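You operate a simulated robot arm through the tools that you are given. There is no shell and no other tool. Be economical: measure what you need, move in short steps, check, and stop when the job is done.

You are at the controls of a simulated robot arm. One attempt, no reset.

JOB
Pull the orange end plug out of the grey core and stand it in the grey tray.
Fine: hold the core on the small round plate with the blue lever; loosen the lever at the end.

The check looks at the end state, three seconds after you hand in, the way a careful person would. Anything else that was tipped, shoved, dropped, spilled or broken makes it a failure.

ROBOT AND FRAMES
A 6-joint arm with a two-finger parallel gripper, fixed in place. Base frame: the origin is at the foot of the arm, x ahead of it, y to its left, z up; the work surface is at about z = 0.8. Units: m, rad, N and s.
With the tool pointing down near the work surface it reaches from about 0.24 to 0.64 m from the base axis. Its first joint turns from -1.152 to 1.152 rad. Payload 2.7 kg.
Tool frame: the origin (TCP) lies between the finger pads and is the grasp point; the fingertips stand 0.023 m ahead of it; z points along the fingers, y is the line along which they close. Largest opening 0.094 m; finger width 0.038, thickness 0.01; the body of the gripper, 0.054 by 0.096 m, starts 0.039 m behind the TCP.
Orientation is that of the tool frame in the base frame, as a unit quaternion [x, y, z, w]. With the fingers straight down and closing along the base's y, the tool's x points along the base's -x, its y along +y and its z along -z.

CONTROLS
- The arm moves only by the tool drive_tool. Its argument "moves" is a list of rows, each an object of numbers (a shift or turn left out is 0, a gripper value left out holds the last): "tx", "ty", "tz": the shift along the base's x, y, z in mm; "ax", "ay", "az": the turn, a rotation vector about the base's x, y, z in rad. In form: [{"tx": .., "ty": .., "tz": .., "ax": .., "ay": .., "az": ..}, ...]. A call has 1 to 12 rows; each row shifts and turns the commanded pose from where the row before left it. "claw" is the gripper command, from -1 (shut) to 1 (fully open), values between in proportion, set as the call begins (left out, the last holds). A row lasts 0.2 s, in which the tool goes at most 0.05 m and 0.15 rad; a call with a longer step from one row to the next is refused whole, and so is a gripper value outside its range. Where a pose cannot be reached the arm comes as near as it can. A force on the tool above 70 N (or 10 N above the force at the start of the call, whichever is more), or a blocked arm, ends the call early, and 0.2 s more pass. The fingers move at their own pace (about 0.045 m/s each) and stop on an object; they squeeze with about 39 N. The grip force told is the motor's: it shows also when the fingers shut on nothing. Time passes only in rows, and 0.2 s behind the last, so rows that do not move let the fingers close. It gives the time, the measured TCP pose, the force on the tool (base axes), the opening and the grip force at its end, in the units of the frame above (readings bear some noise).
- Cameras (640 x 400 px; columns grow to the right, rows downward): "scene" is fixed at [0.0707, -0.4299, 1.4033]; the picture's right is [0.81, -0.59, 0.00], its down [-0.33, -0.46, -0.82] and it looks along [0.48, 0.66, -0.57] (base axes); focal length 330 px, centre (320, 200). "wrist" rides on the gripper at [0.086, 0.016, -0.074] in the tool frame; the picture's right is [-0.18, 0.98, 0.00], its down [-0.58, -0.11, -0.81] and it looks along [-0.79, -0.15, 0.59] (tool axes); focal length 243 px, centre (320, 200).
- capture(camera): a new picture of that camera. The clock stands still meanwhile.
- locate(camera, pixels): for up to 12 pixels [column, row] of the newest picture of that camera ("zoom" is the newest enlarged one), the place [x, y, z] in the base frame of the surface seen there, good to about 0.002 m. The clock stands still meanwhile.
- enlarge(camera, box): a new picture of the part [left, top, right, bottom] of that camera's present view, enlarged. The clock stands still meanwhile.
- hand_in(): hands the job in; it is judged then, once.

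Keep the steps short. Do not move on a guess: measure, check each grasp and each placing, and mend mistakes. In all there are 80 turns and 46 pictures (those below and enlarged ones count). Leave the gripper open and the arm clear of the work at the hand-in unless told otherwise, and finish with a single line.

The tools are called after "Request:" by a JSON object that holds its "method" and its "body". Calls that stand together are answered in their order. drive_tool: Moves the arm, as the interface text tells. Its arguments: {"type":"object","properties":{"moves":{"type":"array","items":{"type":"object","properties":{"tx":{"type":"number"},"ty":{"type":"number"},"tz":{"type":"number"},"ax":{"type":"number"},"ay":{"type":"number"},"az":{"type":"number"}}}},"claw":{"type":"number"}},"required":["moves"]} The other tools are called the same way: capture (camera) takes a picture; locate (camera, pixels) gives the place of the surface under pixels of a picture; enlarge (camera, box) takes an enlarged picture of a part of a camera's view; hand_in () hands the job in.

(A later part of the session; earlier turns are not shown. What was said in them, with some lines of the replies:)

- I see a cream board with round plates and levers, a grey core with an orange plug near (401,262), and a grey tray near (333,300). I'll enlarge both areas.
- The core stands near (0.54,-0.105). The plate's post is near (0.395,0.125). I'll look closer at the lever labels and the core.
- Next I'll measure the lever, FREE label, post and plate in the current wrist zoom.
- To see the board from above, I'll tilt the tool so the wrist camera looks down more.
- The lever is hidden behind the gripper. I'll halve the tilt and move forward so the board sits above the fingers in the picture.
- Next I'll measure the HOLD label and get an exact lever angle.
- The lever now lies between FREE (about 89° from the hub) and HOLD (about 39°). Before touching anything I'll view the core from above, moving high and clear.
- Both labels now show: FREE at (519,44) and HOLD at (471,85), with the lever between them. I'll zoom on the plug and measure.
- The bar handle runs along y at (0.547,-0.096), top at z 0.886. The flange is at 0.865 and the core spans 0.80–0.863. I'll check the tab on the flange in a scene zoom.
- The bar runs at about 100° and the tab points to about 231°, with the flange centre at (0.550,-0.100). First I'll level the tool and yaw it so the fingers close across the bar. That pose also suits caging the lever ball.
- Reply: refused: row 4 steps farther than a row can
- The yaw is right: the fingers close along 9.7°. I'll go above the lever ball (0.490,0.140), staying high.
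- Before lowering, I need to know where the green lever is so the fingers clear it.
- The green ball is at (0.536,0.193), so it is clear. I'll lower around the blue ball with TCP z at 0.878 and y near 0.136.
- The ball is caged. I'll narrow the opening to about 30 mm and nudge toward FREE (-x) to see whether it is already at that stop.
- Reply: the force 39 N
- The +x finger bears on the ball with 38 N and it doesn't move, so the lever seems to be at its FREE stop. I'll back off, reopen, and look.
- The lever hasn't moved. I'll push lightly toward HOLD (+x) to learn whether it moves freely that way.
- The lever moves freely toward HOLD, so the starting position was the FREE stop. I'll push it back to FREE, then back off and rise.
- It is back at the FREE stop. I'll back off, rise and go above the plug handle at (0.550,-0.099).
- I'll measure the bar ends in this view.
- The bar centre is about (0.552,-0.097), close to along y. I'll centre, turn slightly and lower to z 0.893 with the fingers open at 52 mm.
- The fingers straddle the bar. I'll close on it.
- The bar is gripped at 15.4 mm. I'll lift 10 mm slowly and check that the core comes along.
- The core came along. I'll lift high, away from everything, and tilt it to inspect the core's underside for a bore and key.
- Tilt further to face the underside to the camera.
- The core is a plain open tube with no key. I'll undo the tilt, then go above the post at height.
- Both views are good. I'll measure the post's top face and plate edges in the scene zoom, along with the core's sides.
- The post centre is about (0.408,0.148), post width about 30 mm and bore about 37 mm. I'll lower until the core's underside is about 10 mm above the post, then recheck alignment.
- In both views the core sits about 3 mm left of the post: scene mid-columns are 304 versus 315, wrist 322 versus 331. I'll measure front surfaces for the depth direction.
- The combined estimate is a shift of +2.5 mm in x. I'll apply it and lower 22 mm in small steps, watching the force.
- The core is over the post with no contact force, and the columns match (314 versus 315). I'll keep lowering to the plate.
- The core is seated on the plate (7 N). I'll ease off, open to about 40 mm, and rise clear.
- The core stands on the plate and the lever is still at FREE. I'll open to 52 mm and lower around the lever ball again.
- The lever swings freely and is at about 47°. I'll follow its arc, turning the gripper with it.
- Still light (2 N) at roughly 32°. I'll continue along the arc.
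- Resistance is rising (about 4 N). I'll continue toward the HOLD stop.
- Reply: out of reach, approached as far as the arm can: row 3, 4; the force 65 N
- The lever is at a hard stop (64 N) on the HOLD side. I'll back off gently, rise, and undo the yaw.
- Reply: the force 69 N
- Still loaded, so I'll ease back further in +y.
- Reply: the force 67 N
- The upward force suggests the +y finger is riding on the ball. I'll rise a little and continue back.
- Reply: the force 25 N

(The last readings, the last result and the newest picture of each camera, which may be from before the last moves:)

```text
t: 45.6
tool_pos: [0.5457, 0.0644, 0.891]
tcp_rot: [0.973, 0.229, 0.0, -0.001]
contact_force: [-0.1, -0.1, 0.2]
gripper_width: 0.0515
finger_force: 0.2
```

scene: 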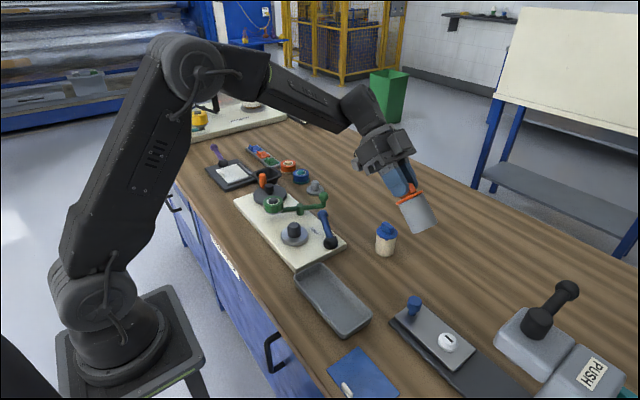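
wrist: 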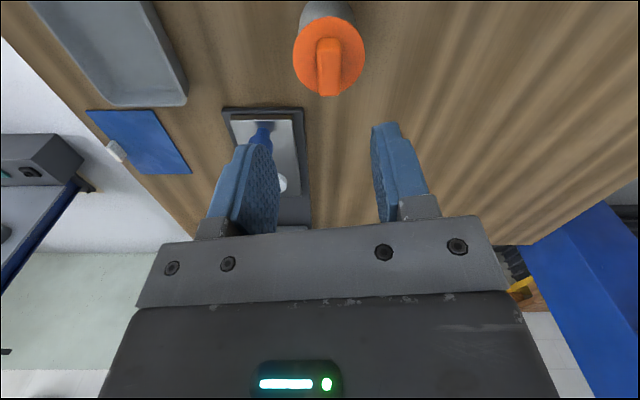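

The tool is free of load. I'll rise clear, turn back, and check the lever.

Request:
{"method": "drive_tool", "body": {"moves": [{"tz": 40}, {"tz": 40}, {"tz": 30}, {"az": 0.14, "tx": -15, "ty": 10}, {"az": 0.14, "tx": -15, "ty": 10}, {"az": 0.14, "tx": -15, "ty": 10}, {"az": 0.14, "tx": -15, "ty": 10}, {"az": 0.14, "tx": -15, "ty": 10}, {"az": 0.14, "tx": -15, "ty": 10}, {"az": 0.14, "tx": -15, "ty": 10}, {"az": 0.14, "tx": -15, "ty": 10}, {"az": 0.09}]}}

Request:
{"method": "enlarge", "body": {"camera": "scene", "box": [260, 165, 350, 255]}}

```text
t: 48.2
tool_pos: [0.4256, 0.1448, 1.0035]
tcp_rot: [0.669, 0.743, -0.001, -0.001]
contact_force: [-0.6, 0.3, 0.5]
gripper_width: 0.0516
finger_force: 0.1
```

```text
4.44 times, centred on (305, 210) of scene
```

zoom: 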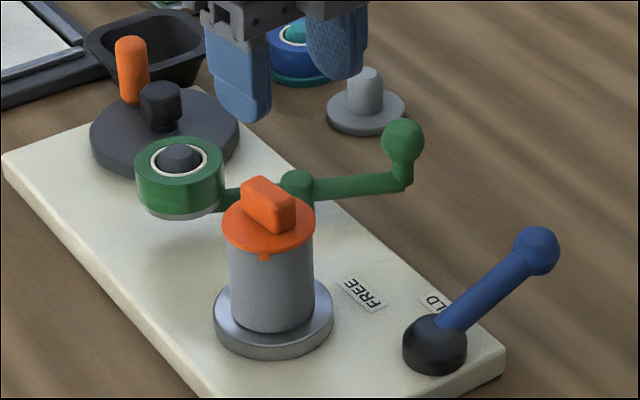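

The lever stays at HOLD. I'll regrasp the plug bar at the position where it was released (0.411,0.1485, TCP z 0.929).

Request:
{"method": "drive_tool", "body": {"moves": [{"tx": -14.6, "ty": 3.7}, {"tz": -30}, {"tz": -25}, {"tz": -15}, {"tz": -4}, {}], "claw": -0.15}}

Request:
{"method": "drive_tool", "body": {"moves": [{}, {}, {}, {}], "claw": -1}}

Request:
{"method": "locate", "body": {"camera": "zoom", "pixels": [[537, 250], [537, 262], [435, 345], [520, 255], [480, 300]]}}

```text
t: 49.6
tool_pos: [0.4105, 0.1486, 0.9282]
tcp_rot: [0.67, 0.742, 0.0, 0.0]
contact_force: [0.8, 0.1, 0.4]
gripper_width: 0.0399
finger_force: 0.0
```

```text
t: 50.6
tool_pos: [0.4108, 0.1486, 0.9275]
tcp_rot: [0.67, 0.742, 0.0, 0.0]
contact_force: [-3.5, -1.0, 0.5]
gripper_width: 0.0155
finger_force: 39.3
```

```text
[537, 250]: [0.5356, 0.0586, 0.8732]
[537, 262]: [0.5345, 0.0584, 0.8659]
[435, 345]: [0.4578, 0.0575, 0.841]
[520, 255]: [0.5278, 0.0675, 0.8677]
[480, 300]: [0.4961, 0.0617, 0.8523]
```

The bar is gripped again (15.5 mm). I'll pull straight up in small steps.

Request:
{"method": "drive_tool", "body": {"moves": [{"tz": 1.5}, {"tz": 1.5}, {"tz": 1.5}, {}]}}

Request:
{"method": "enlarge", "body": {"camera": "scene", "box": [265, 185, 325, 245]}}

```text
t: 51.6
tool_pos: [0.4117, 0.149, 0.9315]
tcp_rot: [0.67, 0.742, 0.0, 0.0]
contact_force: [-0.6, -0.3, -0.7]
gripper_width: 0.0155
finger_force: 39.1
```

```text
6.67 times, centred on (295, 215) of scene
```

zoom: 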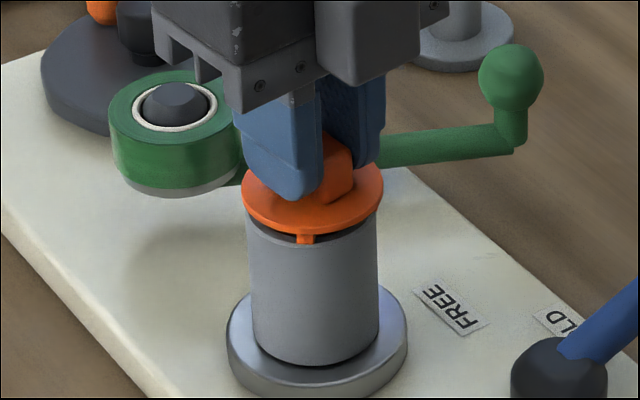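

The plug is separating and the core stays put. I'll keep raising.

Request:
{"method": "drive_tool", "body": {"moves": [{"tz": 3}, {"tz": 4}, {"tz": 6}, {"tz": 10}, {"tz": 20}, {"tz": 30}, {"tz": 30}, {}]}}

Request:
{"method": "enlarge", "body": {"camera": "scene", "box": [255, 135, 365, 245]}}

```text
t: 53.4
tool_pos: [0.4108, 0.149, 1.0378]
tcp_rot: [0.671, 0.742, -0.001, 0.001]
contact_force: [-0.1, 0.0, -0.1]
gripper_width: 0.0155
finger_force: 39.2
```

```text
3.64 times, centred on (310, 190) of scene
```

zoom: 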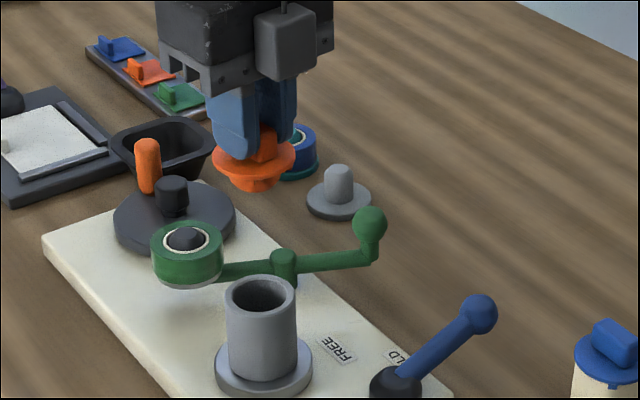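

The plug is out and the core is still on the plate. I'll measure the plug's underside and the tray.

Request:
{"method": "locate", "body": {"camera": "zoom", "pixels": [[255, 187], [255, 180], [215, 165], [293, 150], [240, 185], [272, 183]]}}

Request:
{"method": "locate", "body": {"camera": "scene", "pixels": [[297, 281], [320, 265], [370, 320], [343, 338], [325, 285], [330, 295], [340, 305], [345, 315], [310, 285], [350, 300], [330, 310], [320, 300]]}}

Request:
{"method": "enlarge", "body": {"camera": "scene", "box": [275, 245, 385, 355]}}

```text
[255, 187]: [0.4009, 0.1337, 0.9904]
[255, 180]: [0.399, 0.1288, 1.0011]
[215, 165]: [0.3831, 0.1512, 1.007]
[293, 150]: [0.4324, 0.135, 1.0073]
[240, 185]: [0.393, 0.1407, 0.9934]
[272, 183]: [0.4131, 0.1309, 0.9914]
```

```text
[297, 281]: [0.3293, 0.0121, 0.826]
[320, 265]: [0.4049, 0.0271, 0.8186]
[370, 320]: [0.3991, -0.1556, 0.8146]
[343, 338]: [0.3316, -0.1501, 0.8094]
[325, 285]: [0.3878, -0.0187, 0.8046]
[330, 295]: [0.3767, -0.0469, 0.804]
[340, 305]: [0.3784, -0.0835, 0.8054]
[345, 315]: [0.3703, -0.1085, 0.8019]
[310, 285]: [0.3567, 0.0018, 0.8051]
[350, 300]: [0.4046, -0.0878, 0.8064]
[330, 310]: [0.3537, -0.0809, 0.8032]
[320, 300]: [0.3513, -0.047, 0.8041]
```

```text
3.64 times, centred on (330, 300) of scene
```

zoom: 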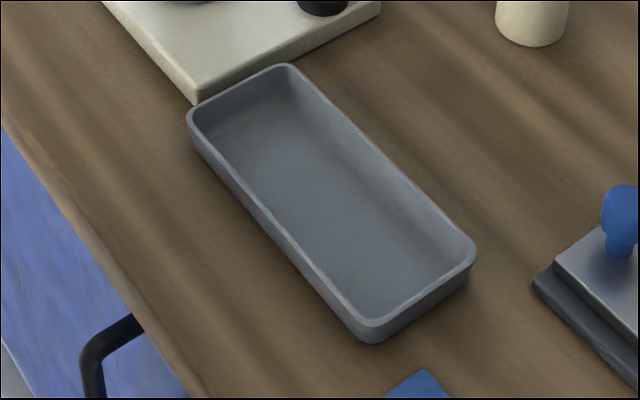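

The tray floor is at z about 0.804 and its centre about (0.372,-0.068). The plug's bottom lies about 48 mm below the TCP. I'll carry it over and lower to just above the floor.

Request:
{"method": "drive_tool", "body": {"moves": [{"ty": -45, "tx": -8}, {"ty": -45, "tx": -8}, {"ty": -45, "tx": -8}, {"ty": -45, "tx": -8}, {"ty": -37, "tx": -7}, {"tz": -45}, {"tz": -45}, {"tz": -45}, {"tz": -35}, {}]}}

Request:
{"method": "enlarge", "body": {"camera": "scene", "box": [275, 235, 385, 345]}}

```text
t: 55.6
tool_pos: [0.3734, -0.068, 0.8648]
tcp_rot: [0.67, 0.742, 0.0, -0.001]
contact_force: [-0.2, 0.8, -1.2]
gripper_width: 0.0157
finger_force: 38.7
```

```text
3.64 times, centred on (330, 290) of scene
```

zoom: 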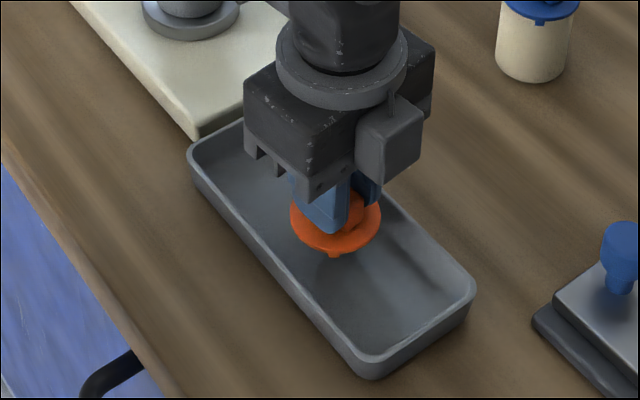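

The plug hangs over the tray's middle. I'll lower in 2 mm steps until it touches.

Request:
{"method": "drive_tool", "body": {"moves": [{"tz": -4}, {"tz": -3}, {"tz": -2}, {"tz": -2}, {}]}}

```text
t: 56.8
tool_pos: [0.3717, -0.0685, 0.8554]
tcp_rot: [0.67, 0.742, 0.0, 0.001]
contact_force: [-2.8, 0.0, 5.1]
gripper_width: 0.0156
finger_force: 39.0
```

Contact at 5 N with TCP z at 0.855. I'll ease off half a millimetre, open to 40 mm, and rise.

Request:
{"method": "drive_tool", "body": {"moves": [{"tz": 0.7}, {}, {}, {}], "claw": -0.15}}

Request:
{"method": "drive_tool", "body": {"moves": [{"tz": 15}, {"tz": 40}, {"tz": 40}, {"tz": 40}, {"ty": 45, "tx": 25}, {"ty": 45, "tx": 25}, {}]}}

Request:
{"method": "enlarge", "body": {"camera": "scene", "box": [255, 195, 385, 345]}}

```text
t: 57.8
tool_pos: [0.3729, -0.0689, 0.8554]
tcp_rot: [0.671, 0.742, -0.001, 0.0]
contact_force: [-0.2, 0.2, -0.3]
gripper_width: 0.0399
finger_force: 0.0
```

```text
refused: row 5 steps farther than a row can; nothing moved
```

```text
2.67 times, centred on (320, 270) of scene
```

zoom: 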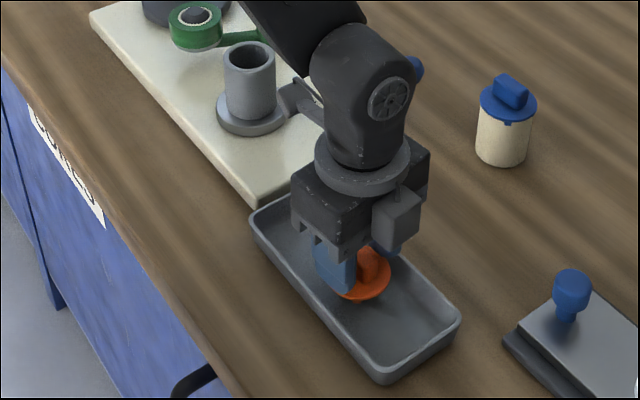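

That move was refused (too long a step). I'll rise straight up first, in shorter steps, and look.

Request:
{"method": "drive_tool", "body": {"moves": [{"tz": 15}, {"tz": 40}, {"tz": 40}, {"tz": 45}, {"tx": 21, "ty": 16, "az": -0.15}, {"tx": 21, "ty": 16, "az": -0.15}, {"tx": 21, "ty": 16, "az": -0.15}, {"tx": 21, "ty": 16, "az": -0.15}, {"tx": 21, "ty": 16, "az": -0.15}, {"tx": 21, "ty": 16, "az": -0.15}, {"tx": 21, "ty": 16, "az": -0.15}, {"tx": 23, "ty": 19, "az": -0.15}], "claw": 0.1}}

Request:
{"method": "capture", "body": {"camera": "scene"}}

```text
t: 60.4
tool_pos: [0.5417, 0.0626, 0.994]
tcp_rot: [0.972, 0.233, -0.002, 0.001]
contact_force: [-0.3, -0.6, 0.2]
gripper_width: 0.0519
finger_force: 0.0
```

```text
1 pictures are left
```

scene: 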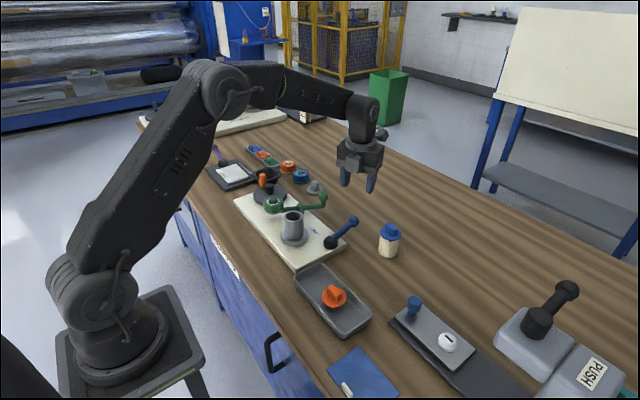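

The plug stands in the tray. One picture is left, so I'll take the measurements from this one: lever ball, hub and plug.

Request:
{"method": "locate", "body": {"camera": "scene", "pixels": [[354, 220], [354, 222], [351, 222], [356, 221], [330, 243], [332, 289], [338, 292], [324, 297], [346, 297], [334, 304], [386, 229], [389, 250]]}}

```text
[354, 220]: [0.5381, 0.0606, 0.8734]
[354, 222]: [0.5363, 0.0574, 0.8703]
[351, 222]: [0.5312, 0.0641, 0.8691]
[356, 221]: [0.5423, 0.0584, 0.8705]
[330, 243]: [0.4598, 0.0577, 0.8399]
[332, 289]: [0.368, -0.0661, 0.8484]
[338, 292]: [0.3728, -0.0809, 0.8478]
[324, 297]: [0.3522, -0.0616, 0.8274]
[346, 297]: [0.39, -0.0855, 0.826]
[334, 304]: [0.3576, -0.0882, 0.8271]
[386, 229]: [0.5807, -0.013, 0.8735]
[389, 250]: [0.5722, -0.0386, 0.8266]
```

The plug is upright, with its flange level at 0.827 all round. The spare blue capsule moved about 8 mm: it was at column 387 and is now at 390, touched by my outer finger at the HOLD stop. I'll put it back afterwards. First the lever: I'll lower around the ball.

Request:
{"method": "drive_tool", "body": {"moves": [{"ty": 4, "tx": 1}, {"tz": -40}, {"tz": -40}, {"tz": -25}, {"tz": -10}, {}]}}

```text
t: 61.8
tool_pos: [0.5422, 0.0656, 0.8799]
tcp_rot: [0.972, 0.234, 0.0, 0.0]
contact_force: [0.5, 0.0, 0.1]
gripper_width: 0.0517
finger_force: 0.1
```

Caged without contact. I'll push back along the arc toward FREE.

Request:
{"method": "drive_tool", "body": {"moves": [{"tx": -3, "ty": 6}, {"tx": -3, "ty": 6}, {"tx": -2, "ty": 6}, {"tx": -2, "ty": 6, "az": 0.07}, {"tx": -2, "ty": 6, "az": 0.07}, {}]}}

```text
t: 63.2
tool_pos: [0.5309, 0.096, 0.8804]
tcp_rot: [0.953, 0.302, 0.0, 0.001]
contact_force: [2.5, -1.8, 0.5]
gripper_width: 0.0534
finger_force: 1.7
```

It moves lightly. I'll continue the arc.

Request:
{"method": "drive_tool", "body": {"moves": [{"tx": -3.5, "ty": 7, "az": 0.09}, {"tx": -3.5, "ty": 7, "az": 0.09}, {"tx": -3.5, "ty": 7, "az": 0.09}, {"tx": -6.9, "ty": 6.3, "az": 0.13}, {"tx": -6.9, "ty": 6.3, "az": 0.13}, {"tx": -8.3, "ty": 4.2, "az": 0.13}, {"tx": -8.3, "ty": 4.2, "az": 0.13}, {}]}}

```text
t: 65.0
tool_pos: [0.4902, 0.138, 0.8816]
tcp_rot: [0.763, 0.646, 0.001, 0.0]
contact_force: [1.3, -1.2, -0.4]
gripper_width: 0.0517
finger_force: 0.2
```

Nearly at FREE. I'll make the last bit to the stop.

Request:
{"method": "drive_tool", "body": {"moves": [{"tx": -2, "ty": -1, "az": 0.13}, {"tx": -2, "ty": -1, "az": 0.13}, {"tx": -2, "ty": -1}, {"tx": -2}, {"tx": -2}, {}]}}

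```text
t: 66.4
tool_pos: [0.4807, 0.1357, 0.8813]
tcp_rot: [0.673, 0.739, 0.002, 0.001]
contact_force: [14.0, 1.6, -2.6]
gripper_width: 0.058
finger_force: 7.3
```

It is at the FREE stop, with the same reading as before. I'll back off and rise, then measure the blue capsule's present position from the last picture.

Request:
{"method": "drive_tool", "body": {"moves": [{"tx": 9}, {"tz": 40}, {"tz": 40}, {"tz": 40}, {}]}}

Request:
{"method": "locate", "body": {"camera": "scene", "pixels": [[386, 225], [389, 226], [392, 227], [395, 229], [390, 231], [384, 231], [380, 230], [400, 236], [388, 238], [379, 234], [389, 224], [394, 226]]}}

```text
t: 67.6
tool_pos: [0.4904, 0.1356, 1.0009]
tcp_rot: [0.674, 0.739, 0.0, 0.0]
contact_force: [0.1, 0.3, 0.3]
gripper_width: 0.0517
finger_force: 0.0
```

```text
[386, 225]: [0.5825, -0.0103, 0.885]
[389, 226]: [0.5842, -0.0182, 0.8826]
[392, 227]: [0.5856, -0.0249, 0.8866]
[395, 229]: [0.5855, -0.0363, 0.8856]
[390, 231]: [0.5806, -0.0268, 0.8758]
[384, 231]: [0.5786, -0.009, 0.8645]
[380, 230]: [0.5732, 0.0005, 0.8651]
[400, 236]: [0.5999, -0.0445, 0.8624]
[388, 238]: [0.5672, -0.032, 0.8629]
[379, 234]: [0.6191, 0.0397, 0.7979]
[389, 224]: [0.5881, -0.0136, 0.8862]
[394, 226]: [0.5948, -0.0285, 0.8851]
```

Bar centre is now (0.587,-0.022), and it originally stood at about (0.582,-0.015). I'll go above it at a safe height and lower with the fingers open, as I did for the orange one.

Request:
{"method": "drive_tool", "body": {"moves": [{"tx": 24, "ty": -40}, {"tx": 24, "ty": -40}, {"tx": 24, "ty": -40}, {"tx": 24, "ty": -38}, {}, {"tz": -40}, {"tz": -40}, {"tz": -20}, {"tz": -7}, {}]}}

```text
t: 69.8
tool_pos: [0.585, -0.0218, 0.8927]
tcp_rot: [0.674, 0.739, -0.001, -0.001]
contact_force: [-0.3, -0.2, -0.2]
gripper_width: 0.0518
finger_force: 0.0
```

No contact. I'll close on the bar.

Request:
{"method": "drive_tool", "body": {"moves": [{}, {}, {}, {}], "claw": -1}}

```text
t: 70.8
tool_pos: [0.5854, -0.0231, 0.8942]
tcp_rot: [0.674, 0.739, 0.0, 0.0]
contact_force: [-0.4, 0.1, 0.4]
gripper_width: 0.0153
finger_force: 38.8
```

Gripped at 15.3 mm. I'll slide it back on the table by (-3.5,+7) mm, then open and rise.

Request:
{"method": "drive_tool", "body": {"moves": [{"tx": -1.2, "ty": 2.3}, {"tx": -1.2, "ty": 2.3}, {"tx": -1.1, "ty": 2.4}, {}, {}]}}

Request:
{"method": "drive_tool", "body": {"moves": [{}, {}, {}, {}], "claw": -0.15}}

Request:
{"method": "drive_tool", "body": {"moves": [{"tz": 10}, {"tz": 40}, {"tz": 40}, {"tz": 45}, {"tx": -20, "tz": 40}, {"tx": -20, "tz": 40}, {}]}}

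Request:
{"method": "capture", "body": {"camera": "scene"}}

```text
t: 72.0
tool_pos: [0.5831, -0.0155, 0.8923]
tcp_rot: [0.674, 0.739, -0.001, 0.0]
contact_force: [-0.7, 0.2, 0.1]
gripper_width: 0.0155
finger_force: 39.1
```

```text
t: 73.0
tool_pos: [0.5817, -0.0147, 0.893]
tcp_rot: [0.674, 0.739, 0.0, -0.001]
contact_force: [-0.1, 1.0, -0.4]
gripper_width: 0.04
finger_force: 0.0
```

```text
t: 74.6
tool_pos: [0.5428, -0.0141, 1.1093]
tcp_rot: [0.674, 0.739, 0.0, 0.001]
contact_force: [0.6, -0.1, 0.3]
gripper_width: 0.04
finger_force: 0.1
```

```text
0 pictures are left
```

scene: 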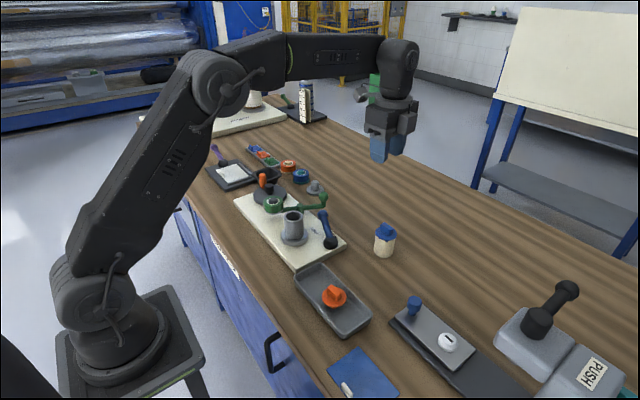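

The lever is at FREE, the plug stands in the tray, and the capsule is back near its starting pixel. I'll do a final measurement on this picture.

Request:
{"method": "locate", "body": {"camera": "scene", "pixels": [[375, 231], [396, 236], [386, 227], [386, 250], [322, 215], [324, 297], [346, 297], [334, 304]]}}

Request:
{"method": "drive_tool", "body": {"moves": [{"tz": 5}, {}, {}], "claw": 1}}

```text
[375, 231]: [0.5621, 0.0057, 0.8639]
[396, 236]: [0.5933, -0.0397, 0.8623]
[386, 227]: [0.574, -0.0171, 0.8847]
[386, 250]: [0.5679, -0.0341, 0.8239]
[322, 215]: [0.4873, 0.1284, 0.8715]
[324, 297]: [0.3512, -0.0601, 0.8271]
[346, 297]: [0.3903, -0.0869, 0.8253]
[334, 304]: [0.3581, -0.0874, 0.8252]
```

```text
t: 75.4
tool_pos: [0.5422, -0.0146, 1.1146]
tcp_rot: [0.674, 0.739, -0.001, 0.0]
contact_force: [0.6, 0.4, 0.1]
gripper_width: 0.0939
finger_force: 0.2
```

Lever (0.487,0.128) matches its starting FREE reading. The plug is level in the tray, the capsule is within a few millimetres of its start, and the gripper is open and clear. I'll hand in.

Request:
{"method": "hand_in", "body": {}}

```text
The job is handed in.
```

The orange plug stands upright in the grey tray, the core is on the plate with the lever back at FREE, and the spare blue capsule I had nudged about 8 mm is back within a few millimetres of its start.
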